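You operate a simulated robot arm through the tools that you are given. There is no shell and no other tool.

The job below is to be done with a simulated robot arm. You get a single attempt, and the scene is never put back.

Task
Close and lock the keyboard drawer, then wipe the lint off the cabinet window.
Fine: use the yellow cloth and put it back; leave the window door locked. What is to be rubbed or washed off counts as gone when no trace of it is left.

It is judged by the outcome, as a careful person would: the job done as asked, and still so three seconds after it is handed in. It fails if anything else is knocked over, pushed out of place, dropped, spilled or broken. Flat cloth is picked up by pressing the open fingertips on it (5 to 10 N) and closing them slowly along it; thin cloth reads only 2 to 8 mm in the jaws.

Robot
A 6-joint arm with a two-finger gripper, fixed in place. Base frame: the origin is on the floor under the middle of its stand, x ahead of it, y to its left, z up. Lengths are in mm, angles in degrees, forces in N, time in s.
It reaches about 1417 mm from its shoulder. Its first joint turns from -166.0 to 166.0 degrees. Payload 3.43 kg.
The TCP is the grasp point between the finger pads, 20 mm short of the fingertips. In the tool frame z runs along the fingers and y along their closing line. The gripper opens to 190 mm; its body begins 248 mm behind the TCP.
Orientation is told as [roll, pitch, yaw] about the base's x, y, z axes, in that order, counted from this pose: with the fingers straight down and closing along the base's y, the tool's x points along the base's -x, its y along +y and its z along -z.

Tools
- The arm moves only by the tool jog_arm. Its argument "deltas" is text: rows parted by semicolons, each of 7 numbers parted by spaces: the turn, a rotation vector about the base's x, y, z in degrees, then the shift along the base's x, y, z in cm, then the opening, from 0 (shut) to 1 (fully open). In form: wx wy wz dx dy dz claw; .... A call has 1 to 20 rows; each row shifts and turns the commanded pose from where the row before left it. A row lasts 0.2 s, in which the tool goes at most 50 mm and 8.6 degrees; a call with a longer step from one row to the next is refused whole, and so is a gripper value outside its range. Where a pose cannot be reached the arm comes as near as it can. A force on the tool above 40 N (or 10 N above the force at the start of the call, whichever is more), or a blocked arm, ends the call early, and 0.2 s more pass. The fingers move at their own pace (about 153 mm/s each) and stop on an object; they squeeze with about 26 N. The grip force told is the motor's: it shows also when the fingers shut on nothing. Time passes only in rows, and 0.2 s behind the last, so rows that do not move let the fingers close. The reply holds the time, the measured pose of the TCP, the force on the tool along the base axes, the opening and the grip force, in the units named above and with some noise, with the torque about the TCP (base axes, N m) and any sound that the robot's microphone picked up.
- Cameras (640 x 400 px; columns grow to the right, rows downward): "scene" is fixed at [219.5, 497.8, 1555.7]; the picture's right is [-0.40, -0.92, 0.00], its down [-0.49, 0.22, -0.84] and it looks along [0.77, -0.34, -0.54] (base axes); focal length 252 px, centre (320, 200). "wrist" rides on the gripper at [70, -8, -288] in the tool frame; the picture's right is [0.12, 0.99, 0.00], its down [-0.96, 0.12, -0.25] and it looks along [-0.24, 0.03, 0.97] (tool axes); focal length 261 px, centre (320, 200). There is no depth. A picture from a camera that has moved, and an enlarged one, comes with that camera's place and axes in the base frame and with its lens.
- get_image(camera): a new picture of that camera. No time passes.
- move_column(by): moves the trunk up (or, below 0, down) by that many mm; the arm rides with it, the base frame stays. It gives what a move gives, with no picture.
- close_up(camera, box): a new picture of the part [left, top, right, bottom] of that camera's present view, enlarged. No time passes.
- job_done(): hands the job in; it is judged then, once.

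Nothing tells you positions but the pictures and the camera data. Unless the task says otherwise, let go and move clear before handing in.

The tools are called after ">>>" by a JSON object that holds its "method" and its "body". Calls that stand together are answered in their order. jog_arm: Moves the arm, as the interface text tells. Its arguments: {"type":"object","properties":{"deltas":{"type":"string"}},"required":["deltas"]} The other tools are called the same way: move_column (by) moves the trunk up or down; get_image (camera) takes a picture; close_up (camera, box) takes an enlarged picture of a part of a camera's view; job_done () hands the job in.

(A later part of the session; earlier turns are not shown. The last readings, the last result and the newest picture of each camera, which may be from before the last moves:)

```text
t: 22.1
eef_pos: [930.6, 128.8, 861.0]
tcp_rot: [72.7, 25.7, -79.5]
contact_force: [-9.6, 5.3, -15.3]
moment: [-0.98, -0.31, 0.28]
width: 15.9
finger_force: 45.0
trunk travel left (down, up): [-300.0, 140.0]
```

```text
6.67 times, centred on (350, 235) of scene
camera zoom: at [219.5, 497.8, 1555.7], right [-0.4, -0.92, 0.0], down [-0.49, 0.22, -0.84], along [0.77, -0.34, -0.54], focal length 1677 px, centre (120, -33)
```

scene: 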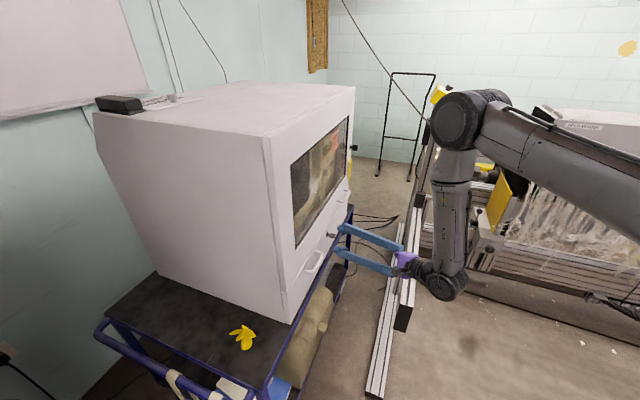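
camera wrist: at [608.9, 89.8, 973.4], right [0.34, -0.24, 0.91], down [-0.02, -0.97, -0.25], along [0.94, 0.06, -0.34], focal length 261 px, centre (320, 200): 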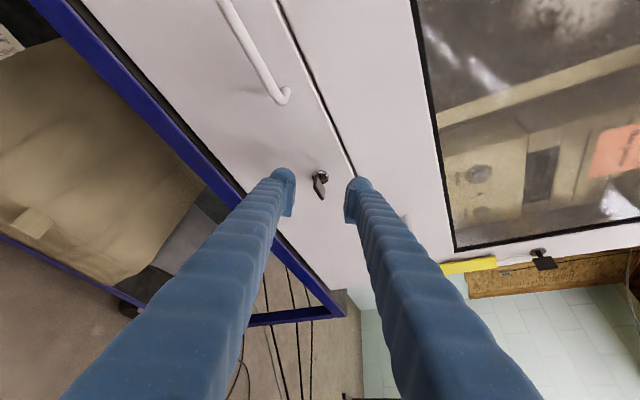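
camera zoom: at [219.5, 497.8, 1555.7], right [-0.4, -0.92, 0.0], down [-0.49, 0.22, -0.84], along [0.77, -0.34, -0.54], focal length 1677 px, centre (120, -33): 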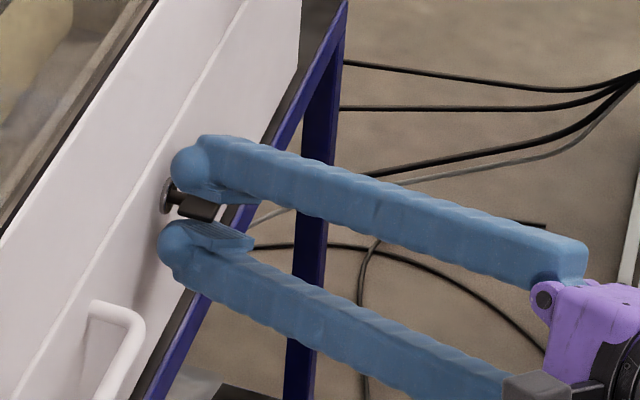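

The grip stopped at 16 mm with the key still flat and about 0.9 N·m of clockwise torque resisted. So it probably turns counter-clockwise. I'll release, back off, and re-approach with the body up and to the right, so the turn swings the body upward.

>>> {"method": "jog_arm", "body": {"deltas": "0 0 0 0 0 0 0.15; 0 0 0 0 0 0 0.3; 0 0 0 0 0 0 0.3; 0 0 0 -2.29 -0.753 0.6625 0.3; 0 0 0 -2.29 -0.753 0.6625 0.3; 0 0 0 -2.29 -0.753 0.6625 0.3; 0 0 0 -2.29 -0.753 0.6625 0.3; 0 0 0 0 0 4 0.3; 0 0 0 0 0 4 0.3; -5.3 -5.3 0 0 0 0 0.3; -5.3 -5.3 0 0 0 0 0.3; -5.3 -5.3 0 0 0 0 0.3; -5.3 -5.3 0 0 0 0 0.3; 0 0 7.65 0 0 0 0.3; 0 0 7.65 0 0 0 0.3; 0 0 7.65 0 0 0 0.3; 0 0 7.65 0 0 0 0.3"}}

>>> {"method": "close_up", "body": {"camera": "scene", "box": [310, 205, 390, 265]}}

>>> {"method": "get_image", "body": {"camera": "wrist"}}

```text
t: 25.7
eef_pos: [842.6, 95.9, 968.7]
tcp_rot: [89.3, 0.2, -44.7]
contact_force: [-1.0, -0.3, -0.7]
moment: [0.01, 0.0, -0.08]
width: 57.2
finger_force: 0.1
out of reach, approached as far as the arm can: row 13
trunk travel left (down, up): [-300.0, 140.0]
```

```text
6.67 times, centred on (350, 235) of scene
camera zoom: at [219.5, 497.8, 1555.7], right [-0.4, -0.92, 0.0], down [-0.49, 0.22, -0.84], along [0.77, -0.34, -0.54], focal length 1677 px, centre (120, -33)
```

zoom: 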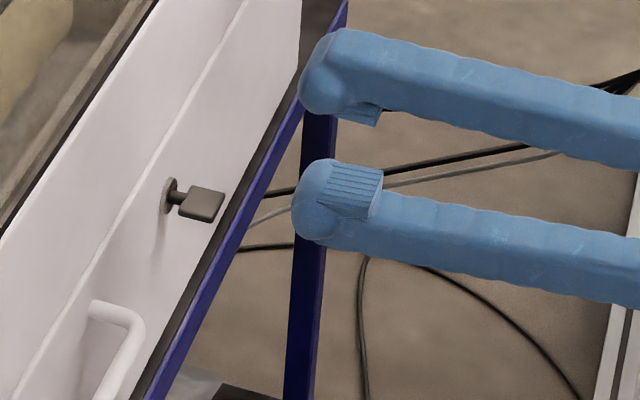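

```text
taken
camera wrist: at [590.9, -57.7, 965.6], right [-0.07, 0.09, 0.99], down [0.51, -0.85, 0.12], along [0.86, 0.51, 0.02], focal length 261 px, centre (320, 200)
```

wrist: 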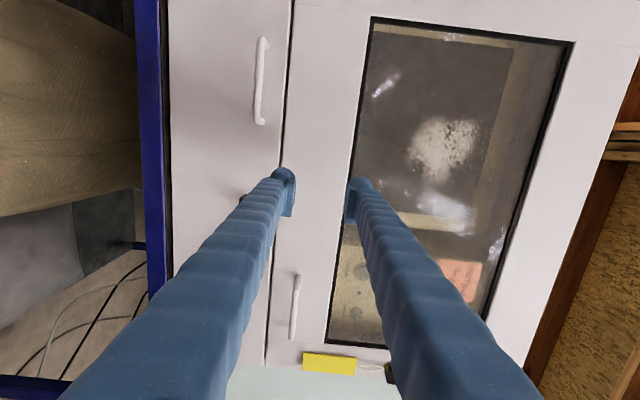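

The key is unchanged. I'll continue turning to the right-hand approach and tilt the body up.

>>> {"method": "jog_arm", "body": {"deltas": "0 0 7.5 0 0 0 0.3; 0 0 7.5 0 0 0 0.3; 0 0 7.5 0 0 0 0.3; 0 0 7.5 0 0 0 0.3; -5.3 -5.3 0 0 0 0 0.3; -5.3 -5.3 0 0 0 0 0.3; -5.3 -5.3 0 0 0 0 0.3; -5.3 -5.3 0 0 0 0 0.3"}}

>>> {"method": "get_image", "body": {"camera": "wrist"}}

>>> {"method": "get_image", "body": {"camera": "scene"}}

```text
t: 27.5
eef_pos: [842.8, 96.7, 969.7]
tcp_rot: [73.2, -25.6, -11.3]
contact_force: [-0.3, 0.2, 0.1]
moment: [-0.01, -0.04, -0.05]
width: 57.0
finger_force: 0.1
trunk travel left (down, up): [-300.0, 140.0]
```

```text
taken
camera wrist: at [695.4, -157.1, 1007.6], right [-0.45, 0.38, 0.81], down [0.73, -0.35, 0.58], along [0.51, 0.85, -0.12], focal length 261 px, centre (320, 200)
```

wrist: 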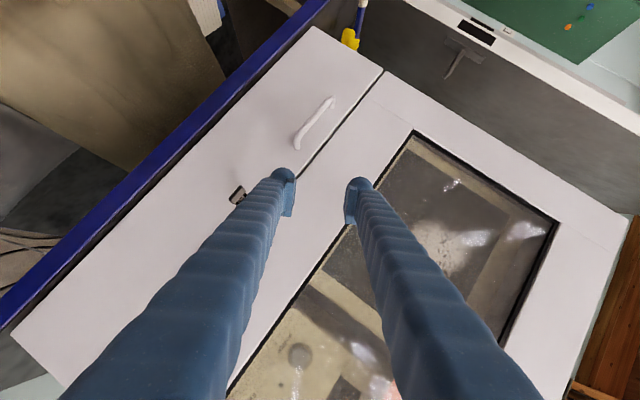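

```text
taken
```

scene: 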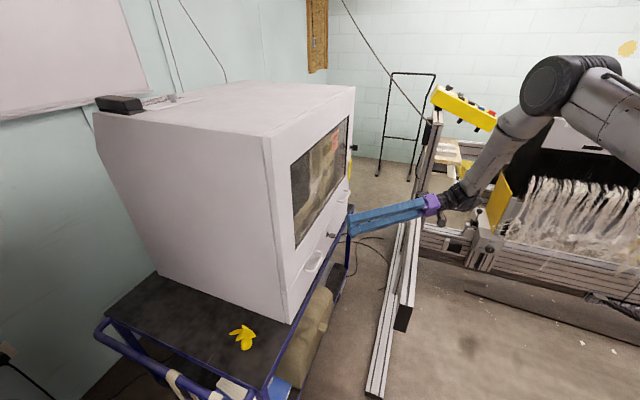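

The orientation is as planned, with the body up and to the right. I'll move to the pre-grasp point and advance partway along the finger axis.

>>> {"method": "jog_arm", "body": {"deltas": "0 0 0 1.913 -2.037 -2.7 0.3; 0 0 0 1.913 -2.037 -2.7 0.3; 0 0 0 1.913 -2.037 -2.7 0.3; 0 0 0 0.775 2.285 -0.653 0.3; 0 0 0 0.775 2.285 -0.653 0.3"}}

>>> {"method": "close_up", "body": {"camera": "wrist", "box": [265, 150, 375, 220]}}

>>> {"method": "close_up", "body": {"camera": "scene", "box": [310, 185, 430, 265]}}

```text
t: 28.7
eef_pos: [916.6, 81.8, 877.5]
tcp_rot: [73.3, -25.4, -11.3]
contact_force: [0.4, -0.4, 0.0]
moment: [-0.03, -0.01, -0.02]
width: 57.1
finger_force: 0.0
trunk travel left (down, up): [-300.0, 140.0]
```

```text
5.71 times, centred on (320, 185) of wrist
camera zoom: at [768.1, -171.7, 915.2], right [-0.45, 0.38, 0.81], down [0.74, -0.35, 0.58], along [0.51, 0.85, -0.12], focal length 1489 px, centre (320, 286)
```

zoom: 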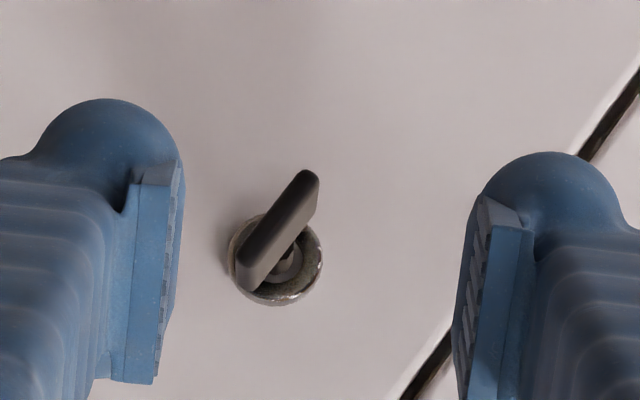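

```text
5.00 times, centred on (370, 225) of scene
camera zoom: at [219.5, 497.8, 1555.7], right [-0.4, -0.92, 0.0], down [-0.49, 0.22, -0.84], along [0.77, -0.34, -0.54], focal length 1258 px, centre (70, 75)
```

zoom: 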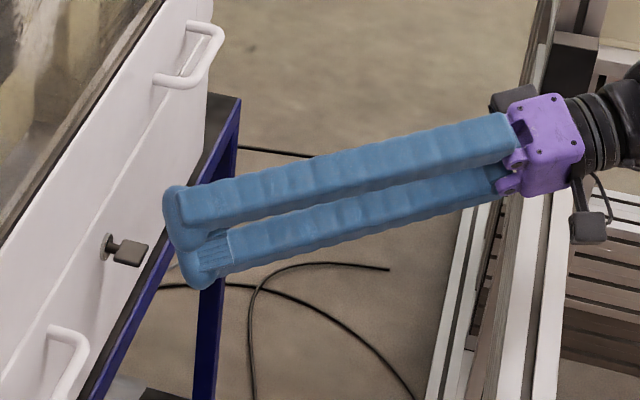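

The key is about 8 mm off the finger mid-plane in this view. I'll correct for that while advancing the last 50 mm.

>>> {"method": "jog_arm", "body": {"deltas": "0 0 0 0.6 1.44 -0.633 0.3; 0 0 0 0.6 1.44 -0.633 0.3; 0 0 0 0.59 1.44 -0.633 0.3; 0 0 0 0 0 0 0.3"}}

>>> {"method": "close_up", "body": {"camera": "wrist", "box": [265, 150, 375, 220]}}

>>> {"method": "close_up", "body": {"camera": "scene", "box": [310, 195, 400, 265]}}

```text
t: 29.7
eef_pos: [935.4, 124.2, 856.3]
tcp_rot: [73.2, -25.4, -11.3]
contact_force: [-0.4, 0.1, -0.5]
moment: [-0.01, -0.04, 0.03]
width: 56.9
finger_force: 0.0
trunk travel left (down, up): [-300.0, 140.0]
```

```text
5.71 times, centred on (320, 185) of wrist
camera zoom: at [787.2, -129.0, 894.7], right [-0.45, 0.38, 0.81], down [0.74, -0.35, 0.58], along [0.51, 0.85, -0.12], focal length 1489 px, centre (320, 286)
```

zoom: 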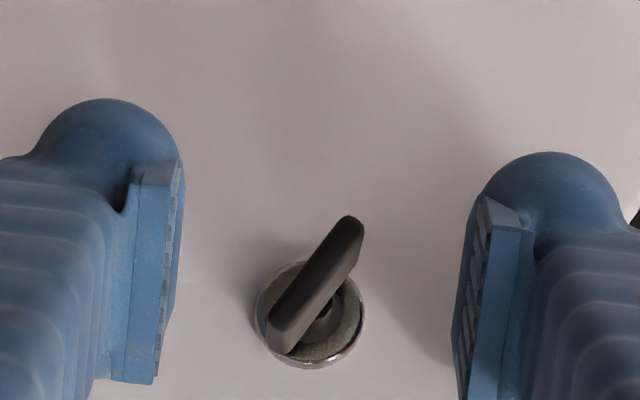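

```text
5.71 times, centred on (355, 230) of scene
camera zoom: at [219.5, 497.8, 1555.7], right [-0.4, -0.92, 0.0], down [-0.49, 0.22, -0.84], along [0.77, -0.34, -0.54], focal length 1438 px, centre (120, 29)
```

zoom: 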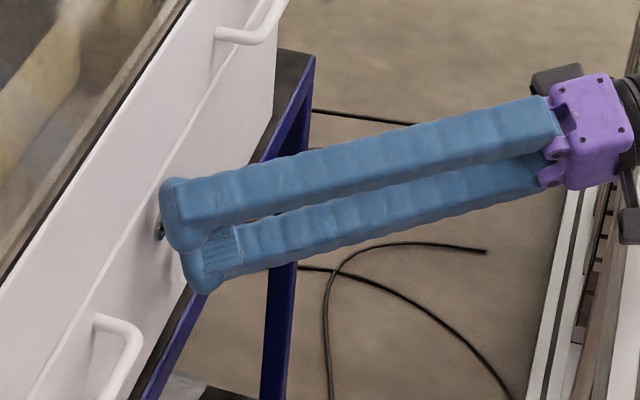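

The key is centred between the pads. I'll close gradually and see whether it turns counter-clockwise.

>>> {"method": "jog_arm", "body": {"deltas": "0 0 0 0 0 0 0.2; 0 0 0 0 0 0 0.14; 0 0 0 0 0 0 0.1; 0 0 0 0 0 0 0.07; 0 0 0 0 0 0 0.05; 0 0 0 0 0 0 0.03; 0 0 0 0 0 0 0; 0 0 0 0 0 0 0"}}

>>> {"method": "close_up", "body": {"camera": "wrist", "box": [265, 150, 375, 220]}}

```text
t: 31.5
eef_pos: [935.6, 124.3, 855.9]
tcp_rot: [73.2, -25.5, -11.4]
contact_force: [0.7, -1.1, -4.7]
moment: [0.08, -0.05, -0.12]
width: 5.7
finger_force: 39.6
trunk travel left (down, up): [-300.0, 140.0]
```

```text
5.71 times, centred on (320, 185) of wrist
camera zoom: at [787.2, -129.1, 894.2], right [-0.45, 0.38, 0.81], down [0.74, -0.35, 0.58], along [0.51, 0.85, -0.12], focal length 1489 px, centre (320, 286)
```

zoom: 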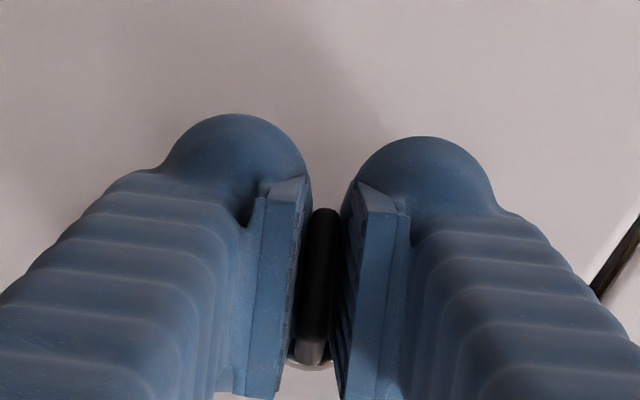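

It works: the jaws closed to 5.7 mm, so the key rotated about 30° counter-clockwise with little resistance. I'll continue the turn in small steps, watching forces.

>>> {"method": "jog_arm", "body": {"deltas": "-3.5 -3.5 0 0 0 0 0; -3.5 -3.5 0 0 0 0 0; -3.5 -3.5 0 0 0 0 0; -3.5 -3.5 0 0 0 0 0"}}

```text
t: 32.5
eef_pos: [935.6, 122.6, 855.9]
tcp_rot: [58.7, -41.2, -3.3]
contact_force: [6.7, -1.4, -9.0]
moment: [-0.33, 0.37, 0.36]
width: 5.9
finger_force: 39.3
trunk travel left (down, up): [-300.0, 140.0]
```

>>> {"method": "jog_arm", "body": {"deltas": "-3.5 -3.5 0 0.02 -0.02 -0.04 0; -3.5 -3.5 0 0.02 -0.02 -0.04 0; -3.5 -3.5 0 0.02 -0.02 -0.04 0; -3.5 -3.5 0 0.02 -0.02 -0.04 0"}}

```text
t: 33.5
eef_pos: [935.9, 123.8, 856.5]
tcp_rot: [36.1, -54.1, 13.7]
contact_force: [2.1, -0.5, 1.8]
moment: [-0.24, 0.24, 0.16]
width: 6.0
finger_force: 39.2
trunk travel left (down, up): [-300.0, 140.0]
```

>>> {"method": "jog_arm", "body": {"deltas": "-3.5 -3.5 0 0 0 0 0; -3.5 -3.5 0 0 0 0 0; -3.5 -3.5 0 0 0 0 0; -3.5 -3.5 0 0 0 0 0"}}

>>> {"method": "close_up", "body": {"camera": "wrist", "box": [240, 130, 400, 240]}}

>>> {"method": "get_image", "body": {"camera": "scene"}}

```text
t: 34.5
eef_pos: [936.0, 121.6, 854.9]
tcp_rot: [0.7, -59.9, 43.6]
contact_force: [4.9, -0.2, 4.4]
moment: [-0.34, 0.31, 0.03]
width: 6.0
finger_force: 39.4
trunk travel left (down, up): [-300.0, 140.0]
```

```text
3.64 times, centred on (320, 185) of wrist
camera zoom: at [738.8, -81.8, 938.9], right [-0.74, 0.67, -0.1], down [0.12, 0.27, 0.96], along [0.67, 0.69, -0.27], focal length 948 px, centre (320, 254)
```

zoom: 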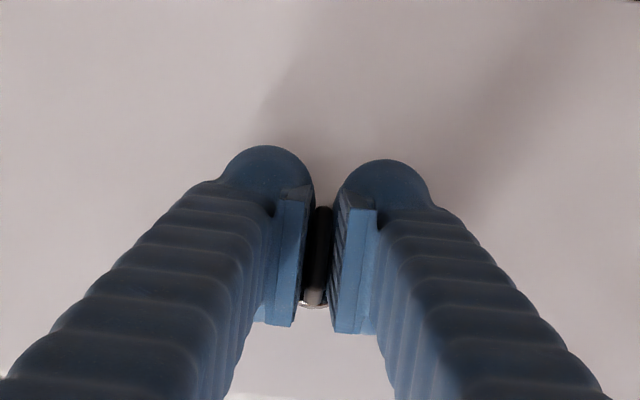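

```text
taken
```

scene: 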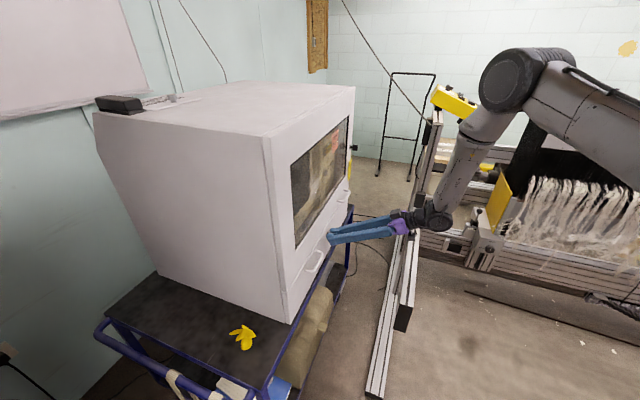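

The key is now vertical, about 90° turned. I'll nudge a few degrees more to feel for the end stop.

>>> {"method": "jog_arm", "body": {"deltas": "-1.4 -1.4 0 0 0 0 0; -1.4 -1.4 0 0 0 0 0; -1.4 -1.4 0 0 0 0 0"}}

```text
t: 35.3
eef_pos: [936.7, 123.4, 856.5]
tcp_rot: [-2.1, -59.8, 46.4]
contact_force: [2.1, 0.2, 5.8]
moment: [0.24, 0.1, -0.13]
width: 6.1
finger_force: 39.7
out of reach, approached as far as the arm can: row 3
trunk travel left (down, up): [-300.0, 140.0]
```

I feel a slight resisting torque, so this is likely the end stop. As a check I'll pull very gently on the gripped key to see whether the drawer is held.

>>> {"method": "jog_arm", "body": {"deltas": "0 0 0 -0.2 -0.2 0 0; 0 0 0 -0.2 -0.2 0 0; 0 0 0 0 0 0 0"}}

>>> {"method": "close_up", "body": {"camera": "scene", "box": [270, 180, 370, 320]}}

```text
t: 36.1
eef_pos: [932.9, 117.8, 855.2]
tcp_rot: [-1.8, -59.7, 46.1]
contact_force: [1.4, -1.5, 5.8]
moment: [0.23, 0.03, -0.14]
width: 5.9
finger_force: 39.2
trunk travel left (down, up): [-300.0, 140.0]
```

```text
2.86 times, centred on (320, 250) of scene
camera zoom: at [219.5, 497.8, 1555.7], right [-0.4, -0.92, 0.0], down [-0.49, 0.22, -0.84], along [0.77, -0.34, -0.54], focal length 719 px, centre (320, 57)
```

zoom: 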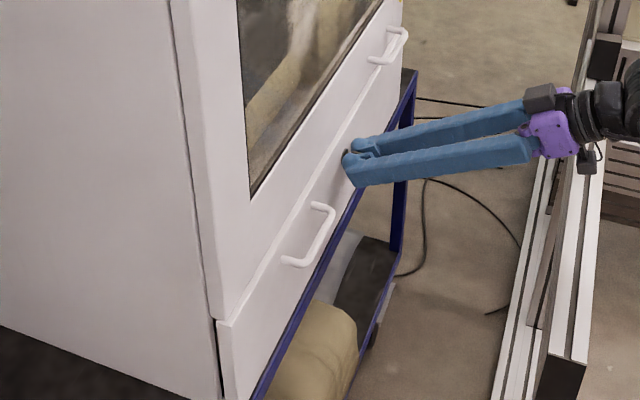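

>>> {"method": "close_up", "body": {"camera": "scene", "box": [270, 260, 330, 330]}}

>>> {"method": "close_up", "body": {"camera": "scene", "box": [330, 170, 370, 230]}}

>>> {"method": "get_image", "body": {"camera": "wrist"}}

```text
5.71 times, centred on (300, 295) of scene
camera zoom: at [219.5, 497.8, 1555.7], right [-0.4, -0.92, 0.0], down [-0.49, 0.22, -0.84], along [0.77, -0.34, -0.54], focal length 1438 px, centre (434, -343)
```

zoom: 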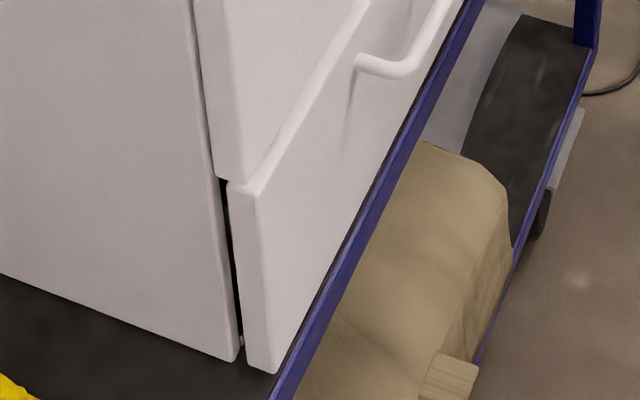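

```text
6.67 times, centred on (350, 200) of scene
camera zoom: at [219.5, 497.8, 1555.7], right [-0.4, -0.92, 0.0], down [-0.49, 0.22, -0.84], along [0.77, -0.34, -0.54], focal length 1677 px, centre (120, 200)
```

zoom: 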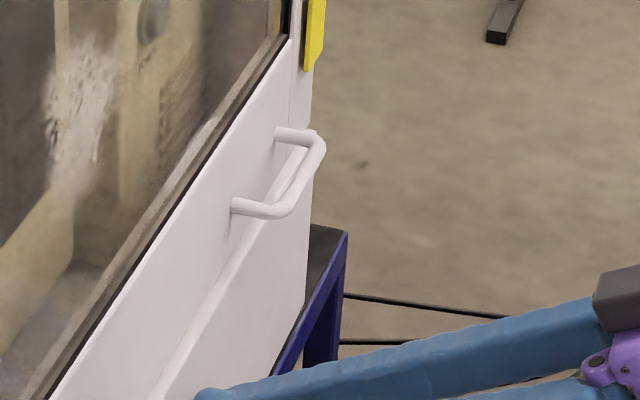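

```text
taken
camera wrist: at [734.8, -85.5, 940.3], right [-0.74, 0.66, -0.12], down [0.1, 0.28, 0.95], along [0.67, 0.69, -0.28], focal length 261 px, centre (320, 200)
```

wrist: 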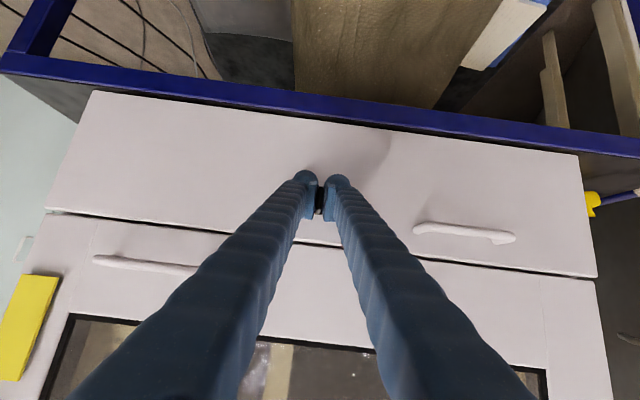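

The drawer came out a few millimetres with the pull, so it isn't locked yet. I'll push it back fully shut through the gripped key and watch the force.

>>> {"method": "jog_arm", "body": {"deltas": "0 0 0 0.141 0.141 0 0; 0 0 0 0.141 0.141 0 0; 0 0 0 0.141 0.141 0 0; 0 0 0 0.141 0.141 0 0; 0 0 0 0.141 0.141 0 0; 0 0 0 0.07 0.07 0 0"}}

>>> {"method": "close_up", "body": {"camera": "scene", "box": [270, 260, 330, 330]}}

```text
t: 37.5
eef_pos: [936.5, 122.5, 855.0]
tcp_rot: [-1.9, -59.5, 46.0]
contact_force: [-14.1, -8.8, 10.7]
moment: [-0.33, 0.61, -0.05]
width: 6.3
finger_force: 39.5
trunk travel left (down, up): [-300.0, 140.0]
stopped in row 6: the force on the tool passed its limit at 42 N (the readings are from after the stop); the commanded pose is now the measured one
```

```text
5.71 times, centred on (300, 295) of scene
camera zoom: at [219.5, 497.8, 1555.7], right [-0.4, -0.92, 0.0], down [-0.49, 0.22, -0.84], along [0.77, -0.34, -0.54], focal length 1438 px, centre (434, -343)
```

zoom: 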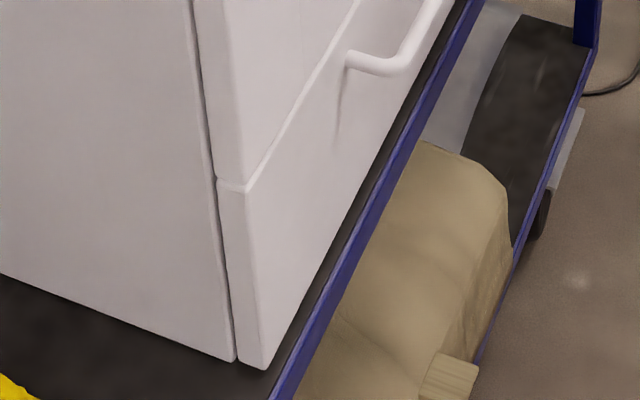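

Flush again. I'll repeat the gentle pull to see whether the bolt now holds.

>>> {"method": "jog_arm", "body": {"deltas": "0 0 0 -0.141 -0.141 0 0; 0 0 0 -0.141 -0.141 0 0; 0 0 0 0 0 0 0"}}

>>> {"method": "close_up", "body": {"camera": "scene", "box": [270, 260, 330, 330]}}

```text
t: 38.2
eef_pos: [934.5, 122.5, 856.4]
tcp_rot: [-2.1, -59.7, 46.2]
contact_force: [0.8, 6.3, 9.2]
moment: [0.7, -0.43, -0.04]
width: 5.9
finger_force: 39.1
trunk travel left (down, up): [-300.0, 140.0]
```

```text
5.71 times, centred on (300, 295) of scene
camera zoom: at [219.5, 497.8, 1555.7], right [-0.4, -0.92, 0.0], down [-0.49, 0.22, -0.84], along [0.77, -0.34, -0.54], focal length 1438 px, centre (434, -343)
```

zoom: 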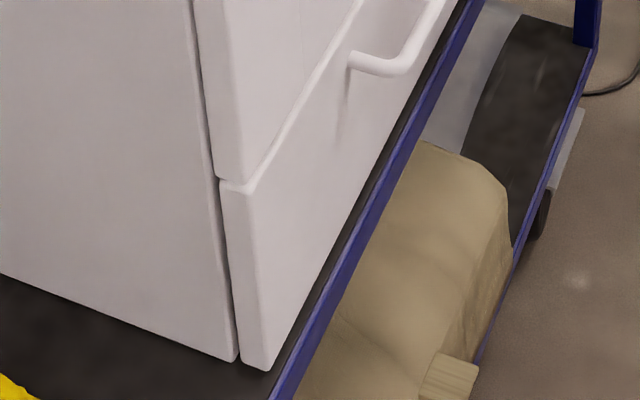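

This time it moved only about 1.5 mm and a resisting force appeared. I'll pull a touch more to tell lock play from free sliding.

>>> {"method": "jog_arm", "body": {"deltas": "0 0 0 -0.141 -0.141 0 0; 0 0 0 -0.07 -0.07 0 0; 0 0 0 0 0 0 0"}}

>>> {"method": "close_up", "body": {"camera": "scene", "box": [270, 260, 330, 330]}}

```text
t: 39.0
eef_pos: [932.2, 120.4, 855.5]
tcp_rot: [-1.8, -59.7, 46.1]
contact_force: [1.4, 2.3, 12.4]
moment: [0.31, -0.08, -0.07]
width: 6.1
finger_force: 39.0
trunk travel left (down, up): [-300.0, 140.0]
```

```text
5.71 times, centred on (300, 295) of scene
camera zoom: at [219.5, 497.8, 1555.7], right [-0.4, -0.92, 0.0], down [-0.49, 0.22, -0.84], along [0.77, -0.34, -0.54], focal length 1438 px, centre (434, -343)
```

zoom: 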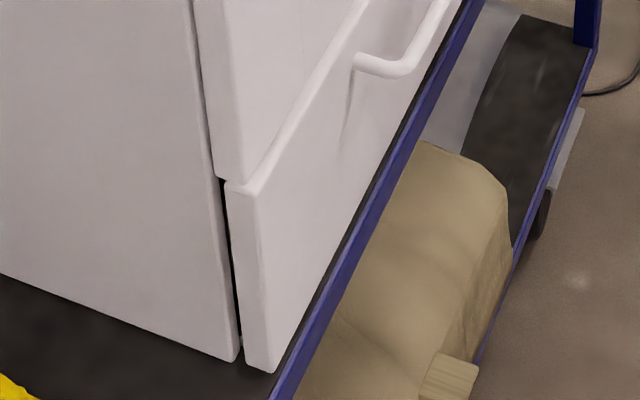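

The gap grew again, so there's no firm stop yet. I'll pull a bit further to distinguish loose play from an unlocked drawer.

>>> {"method": "jog_arm", "body": {"deltas": "0 0 0 -0.141 -0.141 0 0; 0 0 0 -0.141 -0.141 0 0; 0 0 0 -0.141 -0.141 0 0; 0 0 0 -0.141 -0.141 0 0; 0 0 0 0 0 0 0"}}

>>> {"method": "close_up", "body": {"camera": "scene", "box": [270, 260, 330, 330]}}

```text
t: 40.2
eef_pos: [927.6, 114.6, 855.9]
tcp_rot: [-1.4, -59.5, 45.8]
contact_force: [0.4, 3.0, 17.0]
moment: [0.21, -0.04, -0.01]
width: 6.0
finger_force: 39.7
trunk travel left (down, up): [-300.0, 140.0]
```

```text
5.71 times, centred on (300, 295) of scene
camera zoom: at [219.5, 497.8, 1555.7], right [-0.4, -0.92, 0.0], down [-0.49, 0.22, -0.84], along [0.77, -0.34, -0.54], focal length 1438 px, centre (434, -343)
```

zoom: 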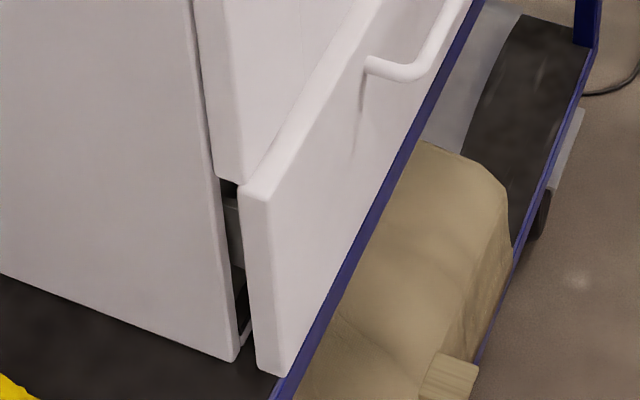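

The drawer is still free at the 90° key position, so the lock needs more turn or a different end position. I'll push the drawer shut again and then check the key visually.

>>> {"method": "jog_arm", "body": {"deltas": "0 0 0 0.141 0.141 0.1 0; 0 0 0 0.141 0.141 0.1 0; 0 0 0 0.141 0.141 0 0; 0 0 0 0.141 0.141 0 0; 0 0 0 0.141 0.141 0 0; 0 0 0 0.141 0.141 0 0; 0 0 0 0.141 0.141 0 0; 0 0 0 0.141 0.141 0 0; 0 0 0 0.141 0.141 0 0; 0 0 0 0.07 0.07 0 0; 0 0 0 0.07 0.07 0 0"}}

>>> {"method": "close_up", "body": {"camera": "scene", "box": [270, 260, 330, 330]}}

```text
t: 42.3
eef_pos: [935.2, 121.8, 856.2]
tcp_rot: [-1.7, -59.3, 45.7]
contact_force: [-12.2, -8.2, 8.5]
moment: [-0.37, 0.56, -0.01]
width: 5.8
finger_force: 39.2
trunk travel left (down, up): [-300.0, 140.0]
stopped in row 10: the force on the tool passed its limit at 43 N (the readings are from after the stop); the commanded pose is now the measured one
```

```text
5.71 times, centred on (300, 295) of scene
camera zoom: at [219.5, 497.8, 1555.7], right [-0.4, -0.92, 0.0], down [-0.49, 0.22, -0.84], along [0.77, -0.34, -0.54], focal length 1438 px, centre (434, -343)
```

zoom: 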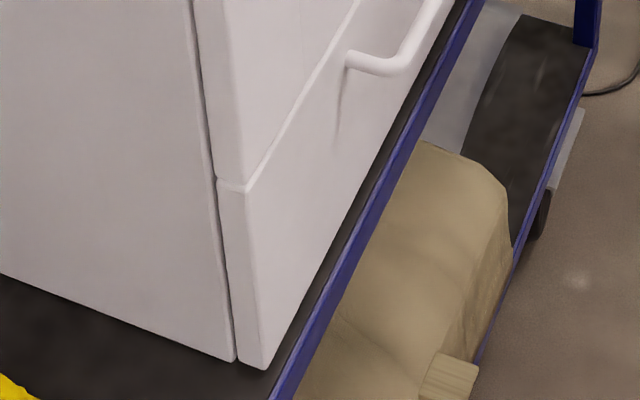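

Closed again. I'll try a little more counter-clockwise rotation from here while the drawer is held fully in.

>>> {"method": "jog_arm", "body": {"deltas": "-1.4 -1.4 0 0 0 0 0; -1.4 -1.4 0 0 0 0 0; -1.4 -1.4 0 0 0 0 0; -1.4 -1.4 0 0 0 0 0; -1.4 -1.4 0 0 0 0 0; 0 0 0 0 0 0 0"}}

```text
t: 42.7
eef_pos: [936.0, 124.1, 856.6]
tcp_rot: [-2.8, -59.1, 47.1]
contact_force: [-21.4, -8.2, 15.9]
moment: [0.3, 0.21, -0.11]
width: 6.0
finger_force: 39.4
out of reach, approached as far as the arm can: row 1
trunk travel left (down, up): [-300.0, 140.0]
stopped in row 1: the force on the tool passed its limit at 47 N (the readings are from after the stop); the commanded pose is now the measured one
```

The arm is at a joint limit in this posture. I'll release the key, back straight off, and look at its angle.

>>> {"method": "jog_arm", "body": {"deltas": "0 0 0 0 0 0 0.1; 0 0 0 0 0 0 0.25; 0 0 0 0 0 0 0.25; 0 0 0 -1.2 -1.2 1 0.25; 0 0 0 -1.5 -1.5 1.2 0.25; 0 0 0 -1.5 -1.5 1.2 0.25; 0 0 0 -1.5 -1.5 1.2 0.25; 0 0 0 -1.5 -1.5 1.2 0.25"}}

>>> {"method": "close_up", "body": {"camera": "scene", "box": [320, 215, 360, 245]}}

>>> {"method": "get_image", "body": {"camera": "wrist"}}

>>> {"method": "close_up", "body": {"camera": "scene", "box": [270, 260, 330, 330]}}

```text
t: 44.5
eef_pos: [877.5, 47.7, 917.3]
tcp_rot: [-1.6, -58.5, 46.5]
contact_force: [-0.5, 0.3, -0.8]
moment: [0.0, 0.0, 0.0]
width: 47.5
finger_force: 0.1
out of reach, approached as far as the arm can: row 6, 7, 8
trunk travel left (down, up): [-300.0, 140.0]
```

```text
13.33 times, centred on (340, 230) of scene
camera zoom: at [219.5, 497.8, 1555.7], right [-0.4, -0.92, 0.0], down [-0.49, 0.22, -0.84], along [0.77, -0.34, -0.54], focal length 3354 px, centre (53, -200)
```

zoom: 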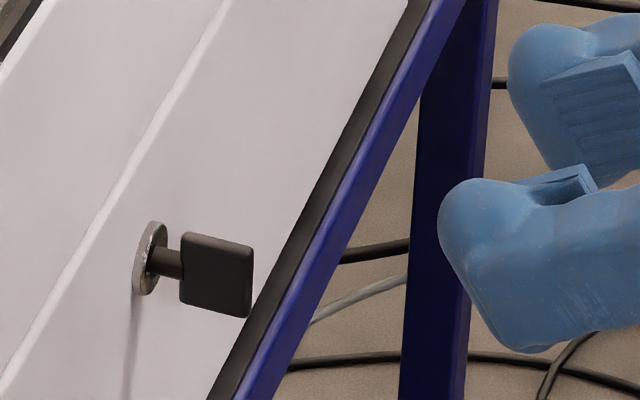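

```text
taken
camera wrist: at [682.8, -156.7, 1007.0], right [-0.74, 0.66, -0.12], down [0.11, 0.3, 0.95], along [0.66, 0.69, -0.3], focal length 261 px, centre (320, 200)
```

wrist: 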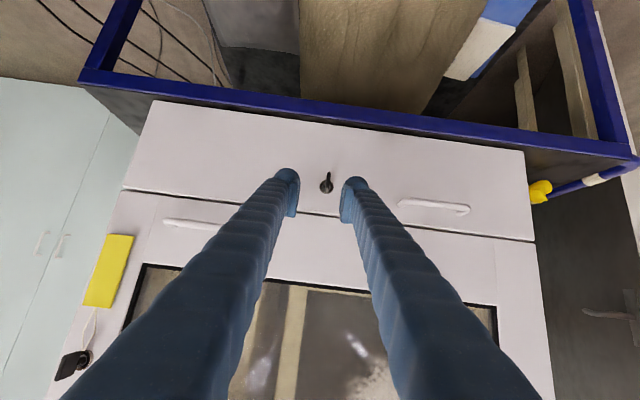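

```text
5.71 times, centred on (300, 295) of scene
camera zoom: at [219.5, 497.8, 1555.7], right [-0.4, -0.92, 0.0], down [-0.49, 0.22, -0.84], along [0.77, -0.34, -0.54], focal length 1438 px, centre (434, -343)
```

zoom: 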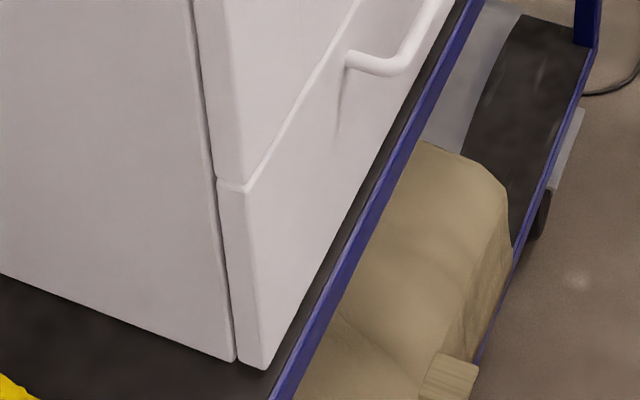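

>>> {"method": "close_up", "body": {"camera": "wrist", "box": [300, 155, 350, 205]}}

>>> {"method": "close_up", "body": {"camera": "wrist", "box": [40, 220, 160, 400]}}

```text
8.00 times, centred on (325, 180) of wrist
camera zoom: at [682.8, -156.7, 1007.0], right [-0.74, 0.66, -0.12], down [0.11, 0.3, 0.95], along [0.66, 0.69, -0.3], focal length 2085 px, centre (280, 360)
```

zoom: 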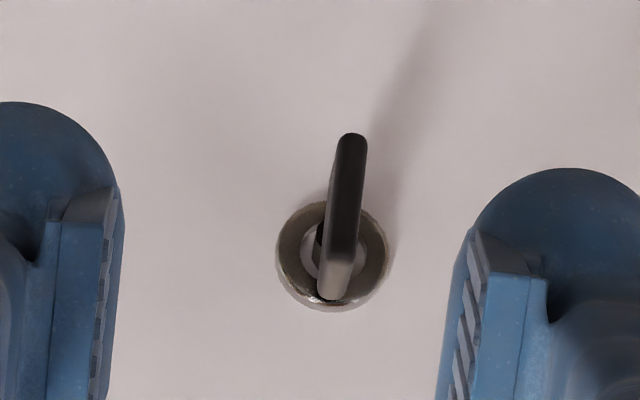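

```text
2.22 times, centred on (100, 310) of wrist
camera zoom: at [682.8, -156.7, 1007.0], right [-0.74, 0.66, -0.12], down [0.11, 0.3, 0.95], along [0.66, 0.69, -0.3], focal length 579 px, centre (809, -44)
```

zoom: 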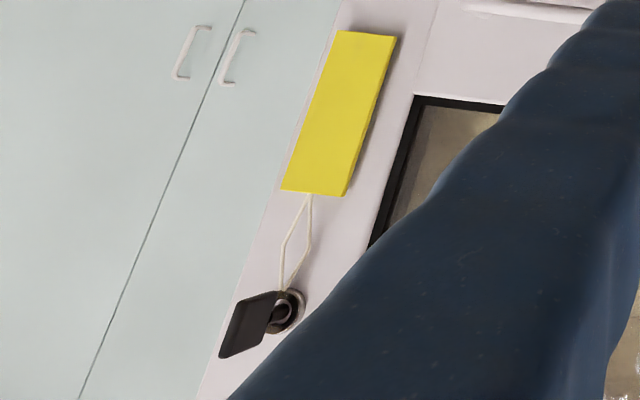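

The key sits exactly vertical and no click was heard. I'll re-approach with the wrist flipped, so the pads sit 30° beyond vertical, and test whether the key turns further. First I'll rotate about the finger axis, away from the cabinet.

>>> {"method": "jog_arm", "body": {"deltas": "0 0 0 0 0 3 0.3; 4.55 4.49 -3.92 0 0 1 0.3; 4.55 4.49 -3.92 0 0 0 0.3; 4.55 4.49 -3.92 0 0 0 0.3; 4.55 4.49 -3.92 0 0 0 0.3; 4.55 4.49 -3.92 0 0 0 0.3; 4.55 4.49 -3.92 0 0 0 0.3; 4.55 4.49 -3.92 0 0 0 0.3; 4.55 4.49 -3.92 0 0 0 0.3; 4.55 4.49 -3.92 0 0 0 0.3; 4.55 4.49 -3.92 0 0 0 0.3"}}

```text
t: 46.9
eef_pos: [878.8, 47.1, 957.5]
tcp_rot: [56.7, -13.9, -37.1]
contact_force: [-0.8, -0.1, -0.1]
moment: [-0.01, -0.02, 0.0]
width: 56.9
finger_force: 0.0
trunk travel left (down, up): [-300.0, 140.0]
```

>>> {"method": "jog_arm", "body": {"deltas": "4.55 4.49 -3.92 0 0 0 0.3; 4.55 4.49 -3.92 0 0 0 0.3; 4.55 4.49 -3.92 0 0 0 0.3; 4.55 4.49 -3.92 0 0 0 0.3; 4.55 4.49 -3.92 0 0 0 0.3; 4.55 4.49 -3.92 0 0 0 0.3; 4.55 4.49 -3.92 0 0 0 0.3; 4.55 4.49 -3.92 0 0 0 0.3; 4.55 4.49 -3.92 0 0 0 0.3; 4.55 4.49 -3.92 0 0 0 0.3"}}

>>> {"method": "get_image", "body": {"camera": "wrist"}}

>>> {"method": "get_image", "body": {"camera": "scene"}}

```text
t: 49.1
eef_pos: [878.4, 47.5, 956.5]
tcp_rot: [39.1, 46.5, -86.6]
contact_force: [0.8, 1.2, 0.0]
moment: [-0.02, -0.01, -0.03]
width: 56.9
finger_force: 0.1
trunk travel left (down, up): [-300.0, 140.0]
```

```text
taken
camera wrist: at [697.6, -71.9, 1156.9], right [0.79, -0.33, 0.52], down [-0.02, -0.86, -0.52], along [0.61, 0.4, -0.68], focal length 261 px, centre (320, 200)
```

wrist: 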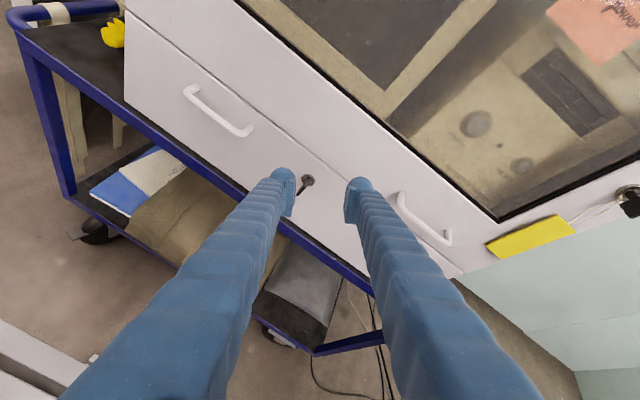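

```text
taken
```

scene: 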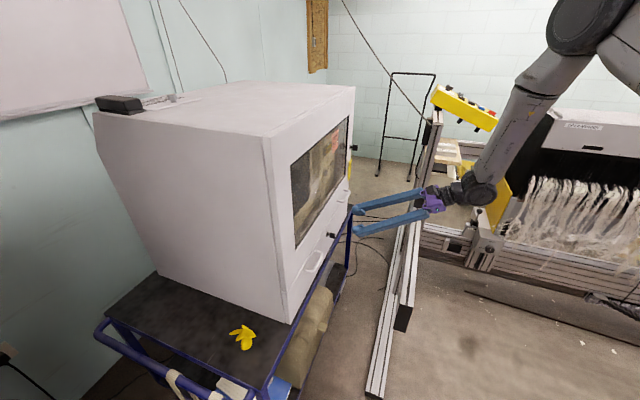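

The flipped posture is reachable. Now I'll align the pads 30° past vertical about the lock axis and go to a pre-grasp point 100 mm out.

>>> {"method": "jog_arm", "body": {"deltas": "0.68 -2.26 -4.95 0 0 0 0.3; 0.68 -2.26 -4.95 0 0 0 0.3; 0.68 -2.26 -4.95 0 0 0 0.3; 0 0 0 -1.12 1.6 -2.86 0.3; 0 0 0 -1.12 1.6 -2.86 0.3; 0 0 0 1.97 1.09 -1.08 0.3; 0 0 0 1.97 1.09 -1.08 0.3"}}

>>> {"method": "close_up", "body": {"camera": "wrist", "box": [265, 150, 375, 220]}}

>>> {"method": "close_up", "body": {"camera": "scene", "box": [310, 195, 400, 265]}}

```text
t: 50.7
eef_pos: [897.3, 102.1, 876.2]
tcp_rot: [49.2, 48.5, -93.9]
contact_force: [-0.6, 0.5, -0.5]
moment: [0.02, 0.0, -0.05]
width: 57.0
finger_force: 0.1
trunk travel left (down, up): [-300.0, 140.0]
```

```text
5.71 times, centred on (320, 185) of wrist
camera zoom: at [668.1, 29.5, 1049.0], right [0.61, -0.53, 0.59], down [-0.17, -0.81, -0.56], along [0.77, 0.24, -0.59], focal length 1489 px, centre (320, 286)
```

zoom: 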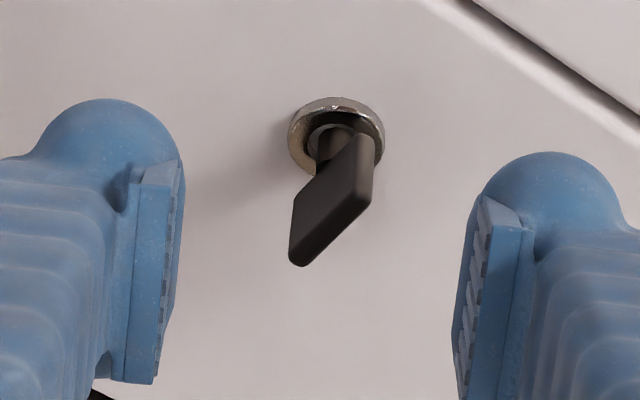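

```text
5.71 times, centred on (355, 230) of scene
camera zoom: at [219.5, 497.8, 1555.7], right [-0.4, -0.92, 0.0], down [-0.49, 0.22, -0.84], along [0.77, -0.34, -0.54], focal length 1438 px, centre (120, 29)
```

zoom: 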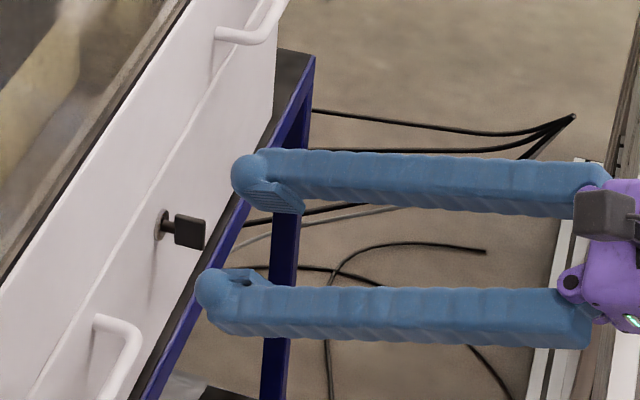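

Well aligned. I'll advance and close gradually to see if the key turns further counter-clockwise.

>>> {"method": "jog_arm", "body": {"deltas": "0 0 0 1.25 0.7 -0.673 0.3; 0 0 0 1.25 0.7 -0.673 0.3; 0 0 0 1.25 0.7 -0.673 0.3; 0 0 0 0 0 0 0.2; 0 0 0 0 0 0 0.14; 0 0 0 0 0 0 0.1; 0 0 0 0 0 0 0.07; 0 0 0 0 0 0 0.05; 0 0 0 0 0 0 0.03; 0 0 0 0 0 0 0; 0 0 0 0 0 0 0"}}

>>> {"method": "close_up", "body": {"camera": "wrist", "box": [265, 150, 375, 220]}}

>>> {"method": "close_up", "body": {"camera": "scene", "box": [310, 195, 400, 265]}}

```text
t: 53.1
eef_pos: [934.0, 122.4, 858.6]
tcp_rot: [49.4, 48.5, -93.8]
contact_force: [15.9, -12.5, 6.4]
moment: [0.85, 0.59, -0.61]
width: 17.1
finger_force: 45.2
trunk travel left (down, up): [-300.0, 140.0]
```

```text
5.71 times, centred on (320, 185) of wrist
camera zoom: at [704.4, 49.2, 1030.9], right [0.61, -0.53, 0.59], down [-0.17, -0.81, -0.56], along [0.77, 0.24, -0.59], focal length 1489 px, centre (320, 286)
```

zoom: 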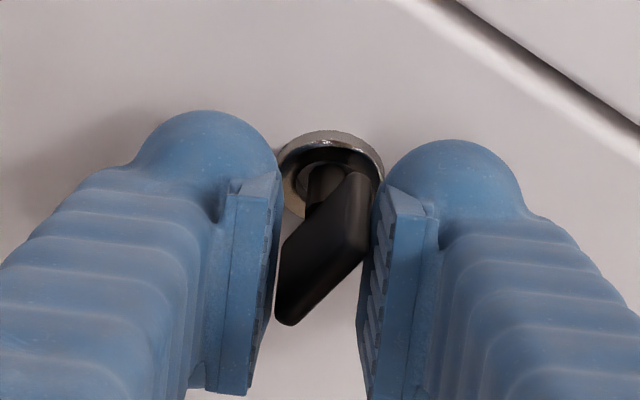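

```text
5.71 times, centred on (355, 230) of scene
camera zoom: at [219.5, 497.8, 1555.7], right [-0.4, -0.92, 0.0], down [-0.49, 0.22, -0.84], along [0.77, -0.34, -0.54], focal length 1438 px, centre (120, 29)
```

zoom: 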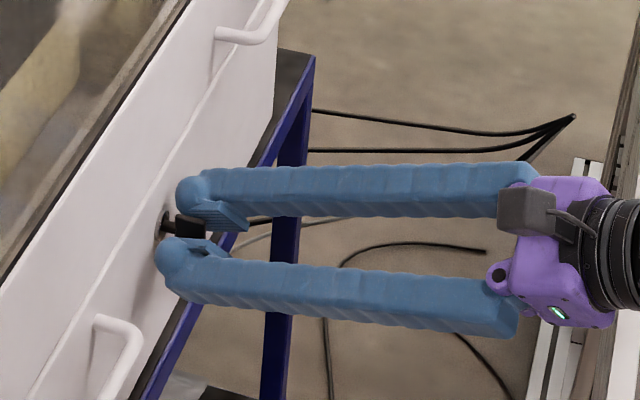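

The key is firmly at its end stop at vertical (about 1 N·m resisted). With it fully against the stop and the drawer flush, I'll repeat the gentle pull test.

>>> {"method": "jog_arm", "body": {"deltas": "0 0 0 -0.141 -0.141 0 0; 0 0 0 -0.141 -0.141 0 0; 0 0 0 -0.141 -0.141 0 0; 0 0 0 0 0 0 0"}}

>>> {"method": "close_up", "body": {"camera": "scene", "box": [270, 260, 330, 330]}}

>>> {"method": "close_up", "body": {"camera": "scene", "box": [310, 195, 400, 265]}}

```text
t: 54.1
eef_pos: [929.8, 118.0, 857.4]
tcp_rot: [49.2, 48.6, -93.9]
contact_force: [14.0, -13.5, 12.3]
moment: [1.01, 0.44, -0.58]
width: 17.0
finger_force: 45.1
trunk travel left (down, up): [-300.0, 140.0]
```

```text
5.71 times, centred on (300, 295) of scene
camera zoom: at [219.5, 497.8, 1555.7], right [-0.4, -0.92, 0.0], down [-0.49, 0.22, -0.84], along [0.77, -0.34, -0.54], focal length 1438 px, centre (434, -343)
```

zoom: 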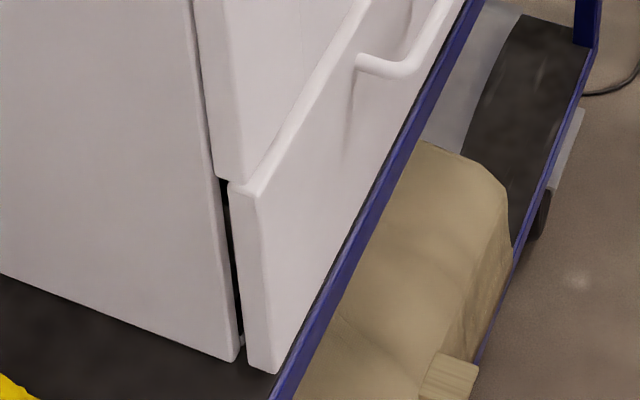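

```text
5.71 times, centred on (355, 230) of scene
camera zoom: at [219.5, 497.8, 1555.7], right [-0.4, -0.92, 0.0], down [-0.49, 0.22, -0.84], along [0.77, -0.34, -0.54], focal length 1438 px, centre (120, 29)
```

zoom: 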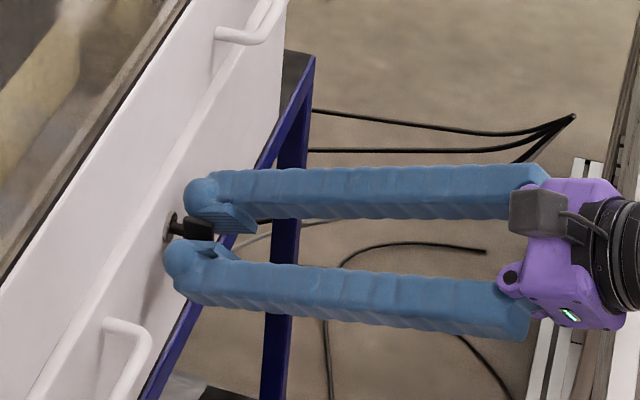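

Still free at the counter-clockwise stop with the drawer flush. I'll push it shut, release, and re-approach with the pads arranged to turn the key back. Then I can test the horizontal position and redo the turn with the drawer held firmly in.

>>> {"method": "jog_arm", "body": {"deltas": "0 0 0 0.141 0.141 0 0; 0 0 0 0.141 0.141 0 0; 0 0 0 0.141 0.141 0 0; 0 0 0 0.141 0.141 0 0; 0 0 0 0.07 0.07 0 0; 0 0 0 0.07 0.07 0 0"}}

>>> {"method": "close_up", "body": {"camera": "scene", "box": [270, 260, 330, 330]}}

```text
t: 55.5
eef_pos: [934.7, 122.8, 858.3]
tcp_rot: [49.2, 48.6, -94.1]
contact_force: [-12.3, -31.8, 18.6]
moment: [0.94, 0.55, -0.64]
width: 17.2
finger_force: 45.5
trunk travel left (down, up): [-300.0, 140.0]
```

```text
5.71 times, centred on (300, 295) of scene
camera zoom: at [219.5, 497.8, 1555.7], right [-0.4, -0.92, 0.0], down [-0.49, 0.22, -0.84], along [0.77, -0.34, -0.54], focal length 1438 px, centre (434, -343)
```

zoom: 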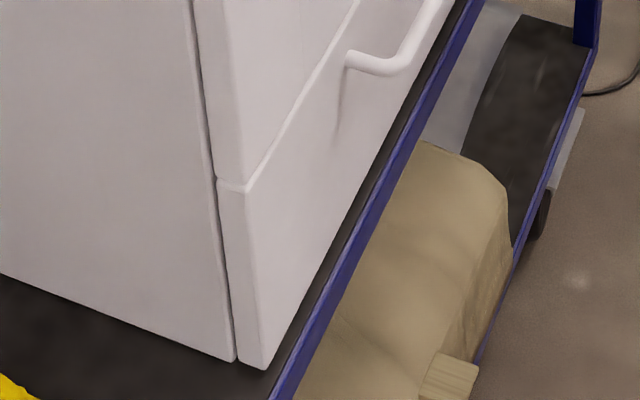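

Now the drawer is pressed fully in with about 31 N and the key is hard on its stop. One more pull from exactly this state will settle whether vertical is a latched state.

>>> {"method": "jog_arm", "body": {"deltas": "0 0 0 -0.141 -0.141 0 0; 0 0 0 -0.141 -0.141 0 0; 0 0 0 -0.141 -0.141 0 0; 0 0 0 -0.07 -0.07 0 0; 0 0 0 0 0 0 0"}}

>>> {"method": "close_up", "body": {"camera": "scene", "box": [270, 260, 330, 330]}}

```text
t: 56.7
eef_pos: [932.0, 120.1, 857.9]
tcp_rot: [49.5, 48.6, -93.8]
contact_force: [14.0, -6.6, 10.7]
moment: [1.2, 0.26, -0.44]
width: 17.2
finger_force: 44.8
trunk travel left (down, up): [-300.0, 140.0]
```

```text
5.71 times, centred on (300, 295) of scene
camera zoom: at [219.5, 497.8, 1555.7], right [-0.4, -0.92, 0.0], down [-0.49, 0.22, -0.84], along [0.77, -0.34, -0.54], focal length 1438 px, centre (434, -343)
```

zoom: 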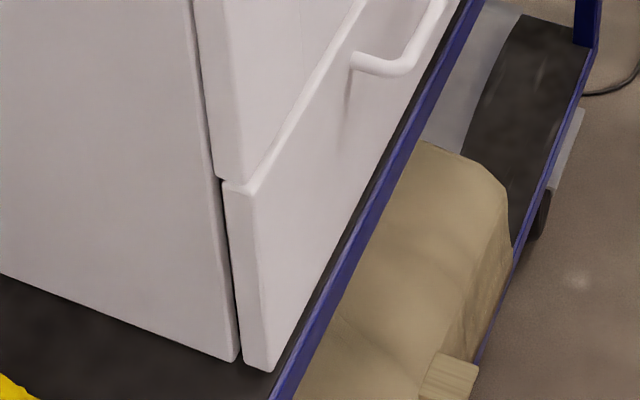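

Vertical is definitely not latched. I'll push it shut, let go, and re-approach to turn the key back clockwise toward horizontal.

>>> {"method": "jog_arm", "body": {"deltas": "0 0 0 0.141 0.141 0 0; 0 0 0 0.141 0.141 0 0; 0 0 0 0.141 0.141 0 0; 0 0 0 0.07 0.07 0 0; 0 0 0 0 0 0 0.1; 0 0 0 0 0 0 0.3; 0 0 0 0 0 0 0.3; 0 0 0 -1.97 -1.09 1.08 0.3; 0 0 0 -1.97 -1.09 1.08 0.3; 0 0 0 -1.97 -1.09 1.08 0.3; 0 0 0 -1.97 -1.09 1.08 0.3; 0 0 0 0 0 4 0.3; 0 0 0 0 0 3 0.3"}}

>>> {"method": "jog_arm", "body": {"deltas": "0 0 8.05 0 0 0 0.3; 0 0 8.05 0 0 0 0.3; 0 0 8.05 0 0 0 0.3; 0 0 8.05 0 0 0 0.3; -3.27 -5.923 3.25 0 0 0 0.3; -3.27 -5.923 3.25 0 0 0 0.3; -3.27 -5.923 3.25 0 0 0 0.3; -3.27 -5.923 3.25 0 0 0 0.3; -3.27 -5.923 3.25 0 0 0 0.3; -3.27 -5.923 3.25 0 0 0 0.3; -3.27 -5.923 3.25 0 0 0 0.3; -3.27 -5.923 3.25 0 0 0 0.3; -3.27 -5.923 3.25 0 0 0 0.3; -3.27 -5.923 3.25 0 0 0 0.3; -3.27 -5.923 3.25 0 0 0 0.3; -3.27 -5.923 3.25 0 0 0 0.3; -3.27 -5.923 3.25 0 0 0 0.3; -3.27 -5.923 3.25 0 0 0 0.3; -3.27 -5.923 3.25 0 0 0 0.3"}}

>>> {"method": "close_up", "body": {"camera": "scene", "box": [270, 190, 410, 330]}}

```text
t: 59.5
eef_pos: [857.7, 81.4, 971.4]
tcp_rot: [49.3, 48.5, -93.8]
contact_force: [0.1, 0.5, 0.3]
moment: [-0.01, -0.03, -0.03]
width: 57.2
finger_force: 0.1
trunk travel left (down, up): [-300.0, 140.0]
```

```text
t: 63.5
eef_pos: [858.1, 81.7, 970.5]
tcp_rot: [48.8, -48.5, 4.4]
contact_force: [-0.3, -0.6, -0.2]
moment: [-0.01, -0.06, 0.01]
width: 57.0
finger_force: 0.2
trunk travel left (down, up): [-300.0, 140.0]
```

```text
2.86 times, centred on (340, 260) of scene
camera zoom: at [219.5, 497.8, 1555.7], right [-0.4, -0.92, 0.0], down [-0.49, 0.22, -0.84], along [0.77, -0.34, -0.54], focal length 719 px, centre (263, 29)
```

zoom: 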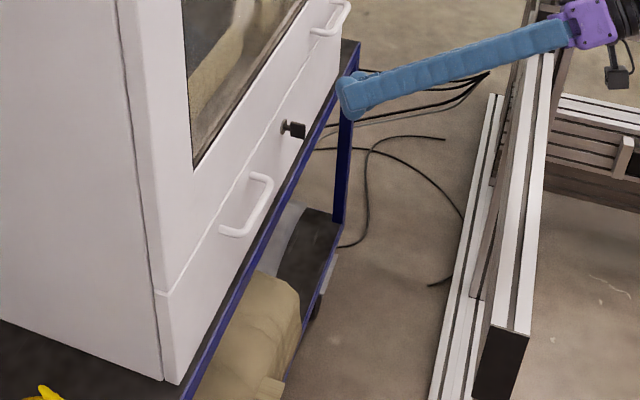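

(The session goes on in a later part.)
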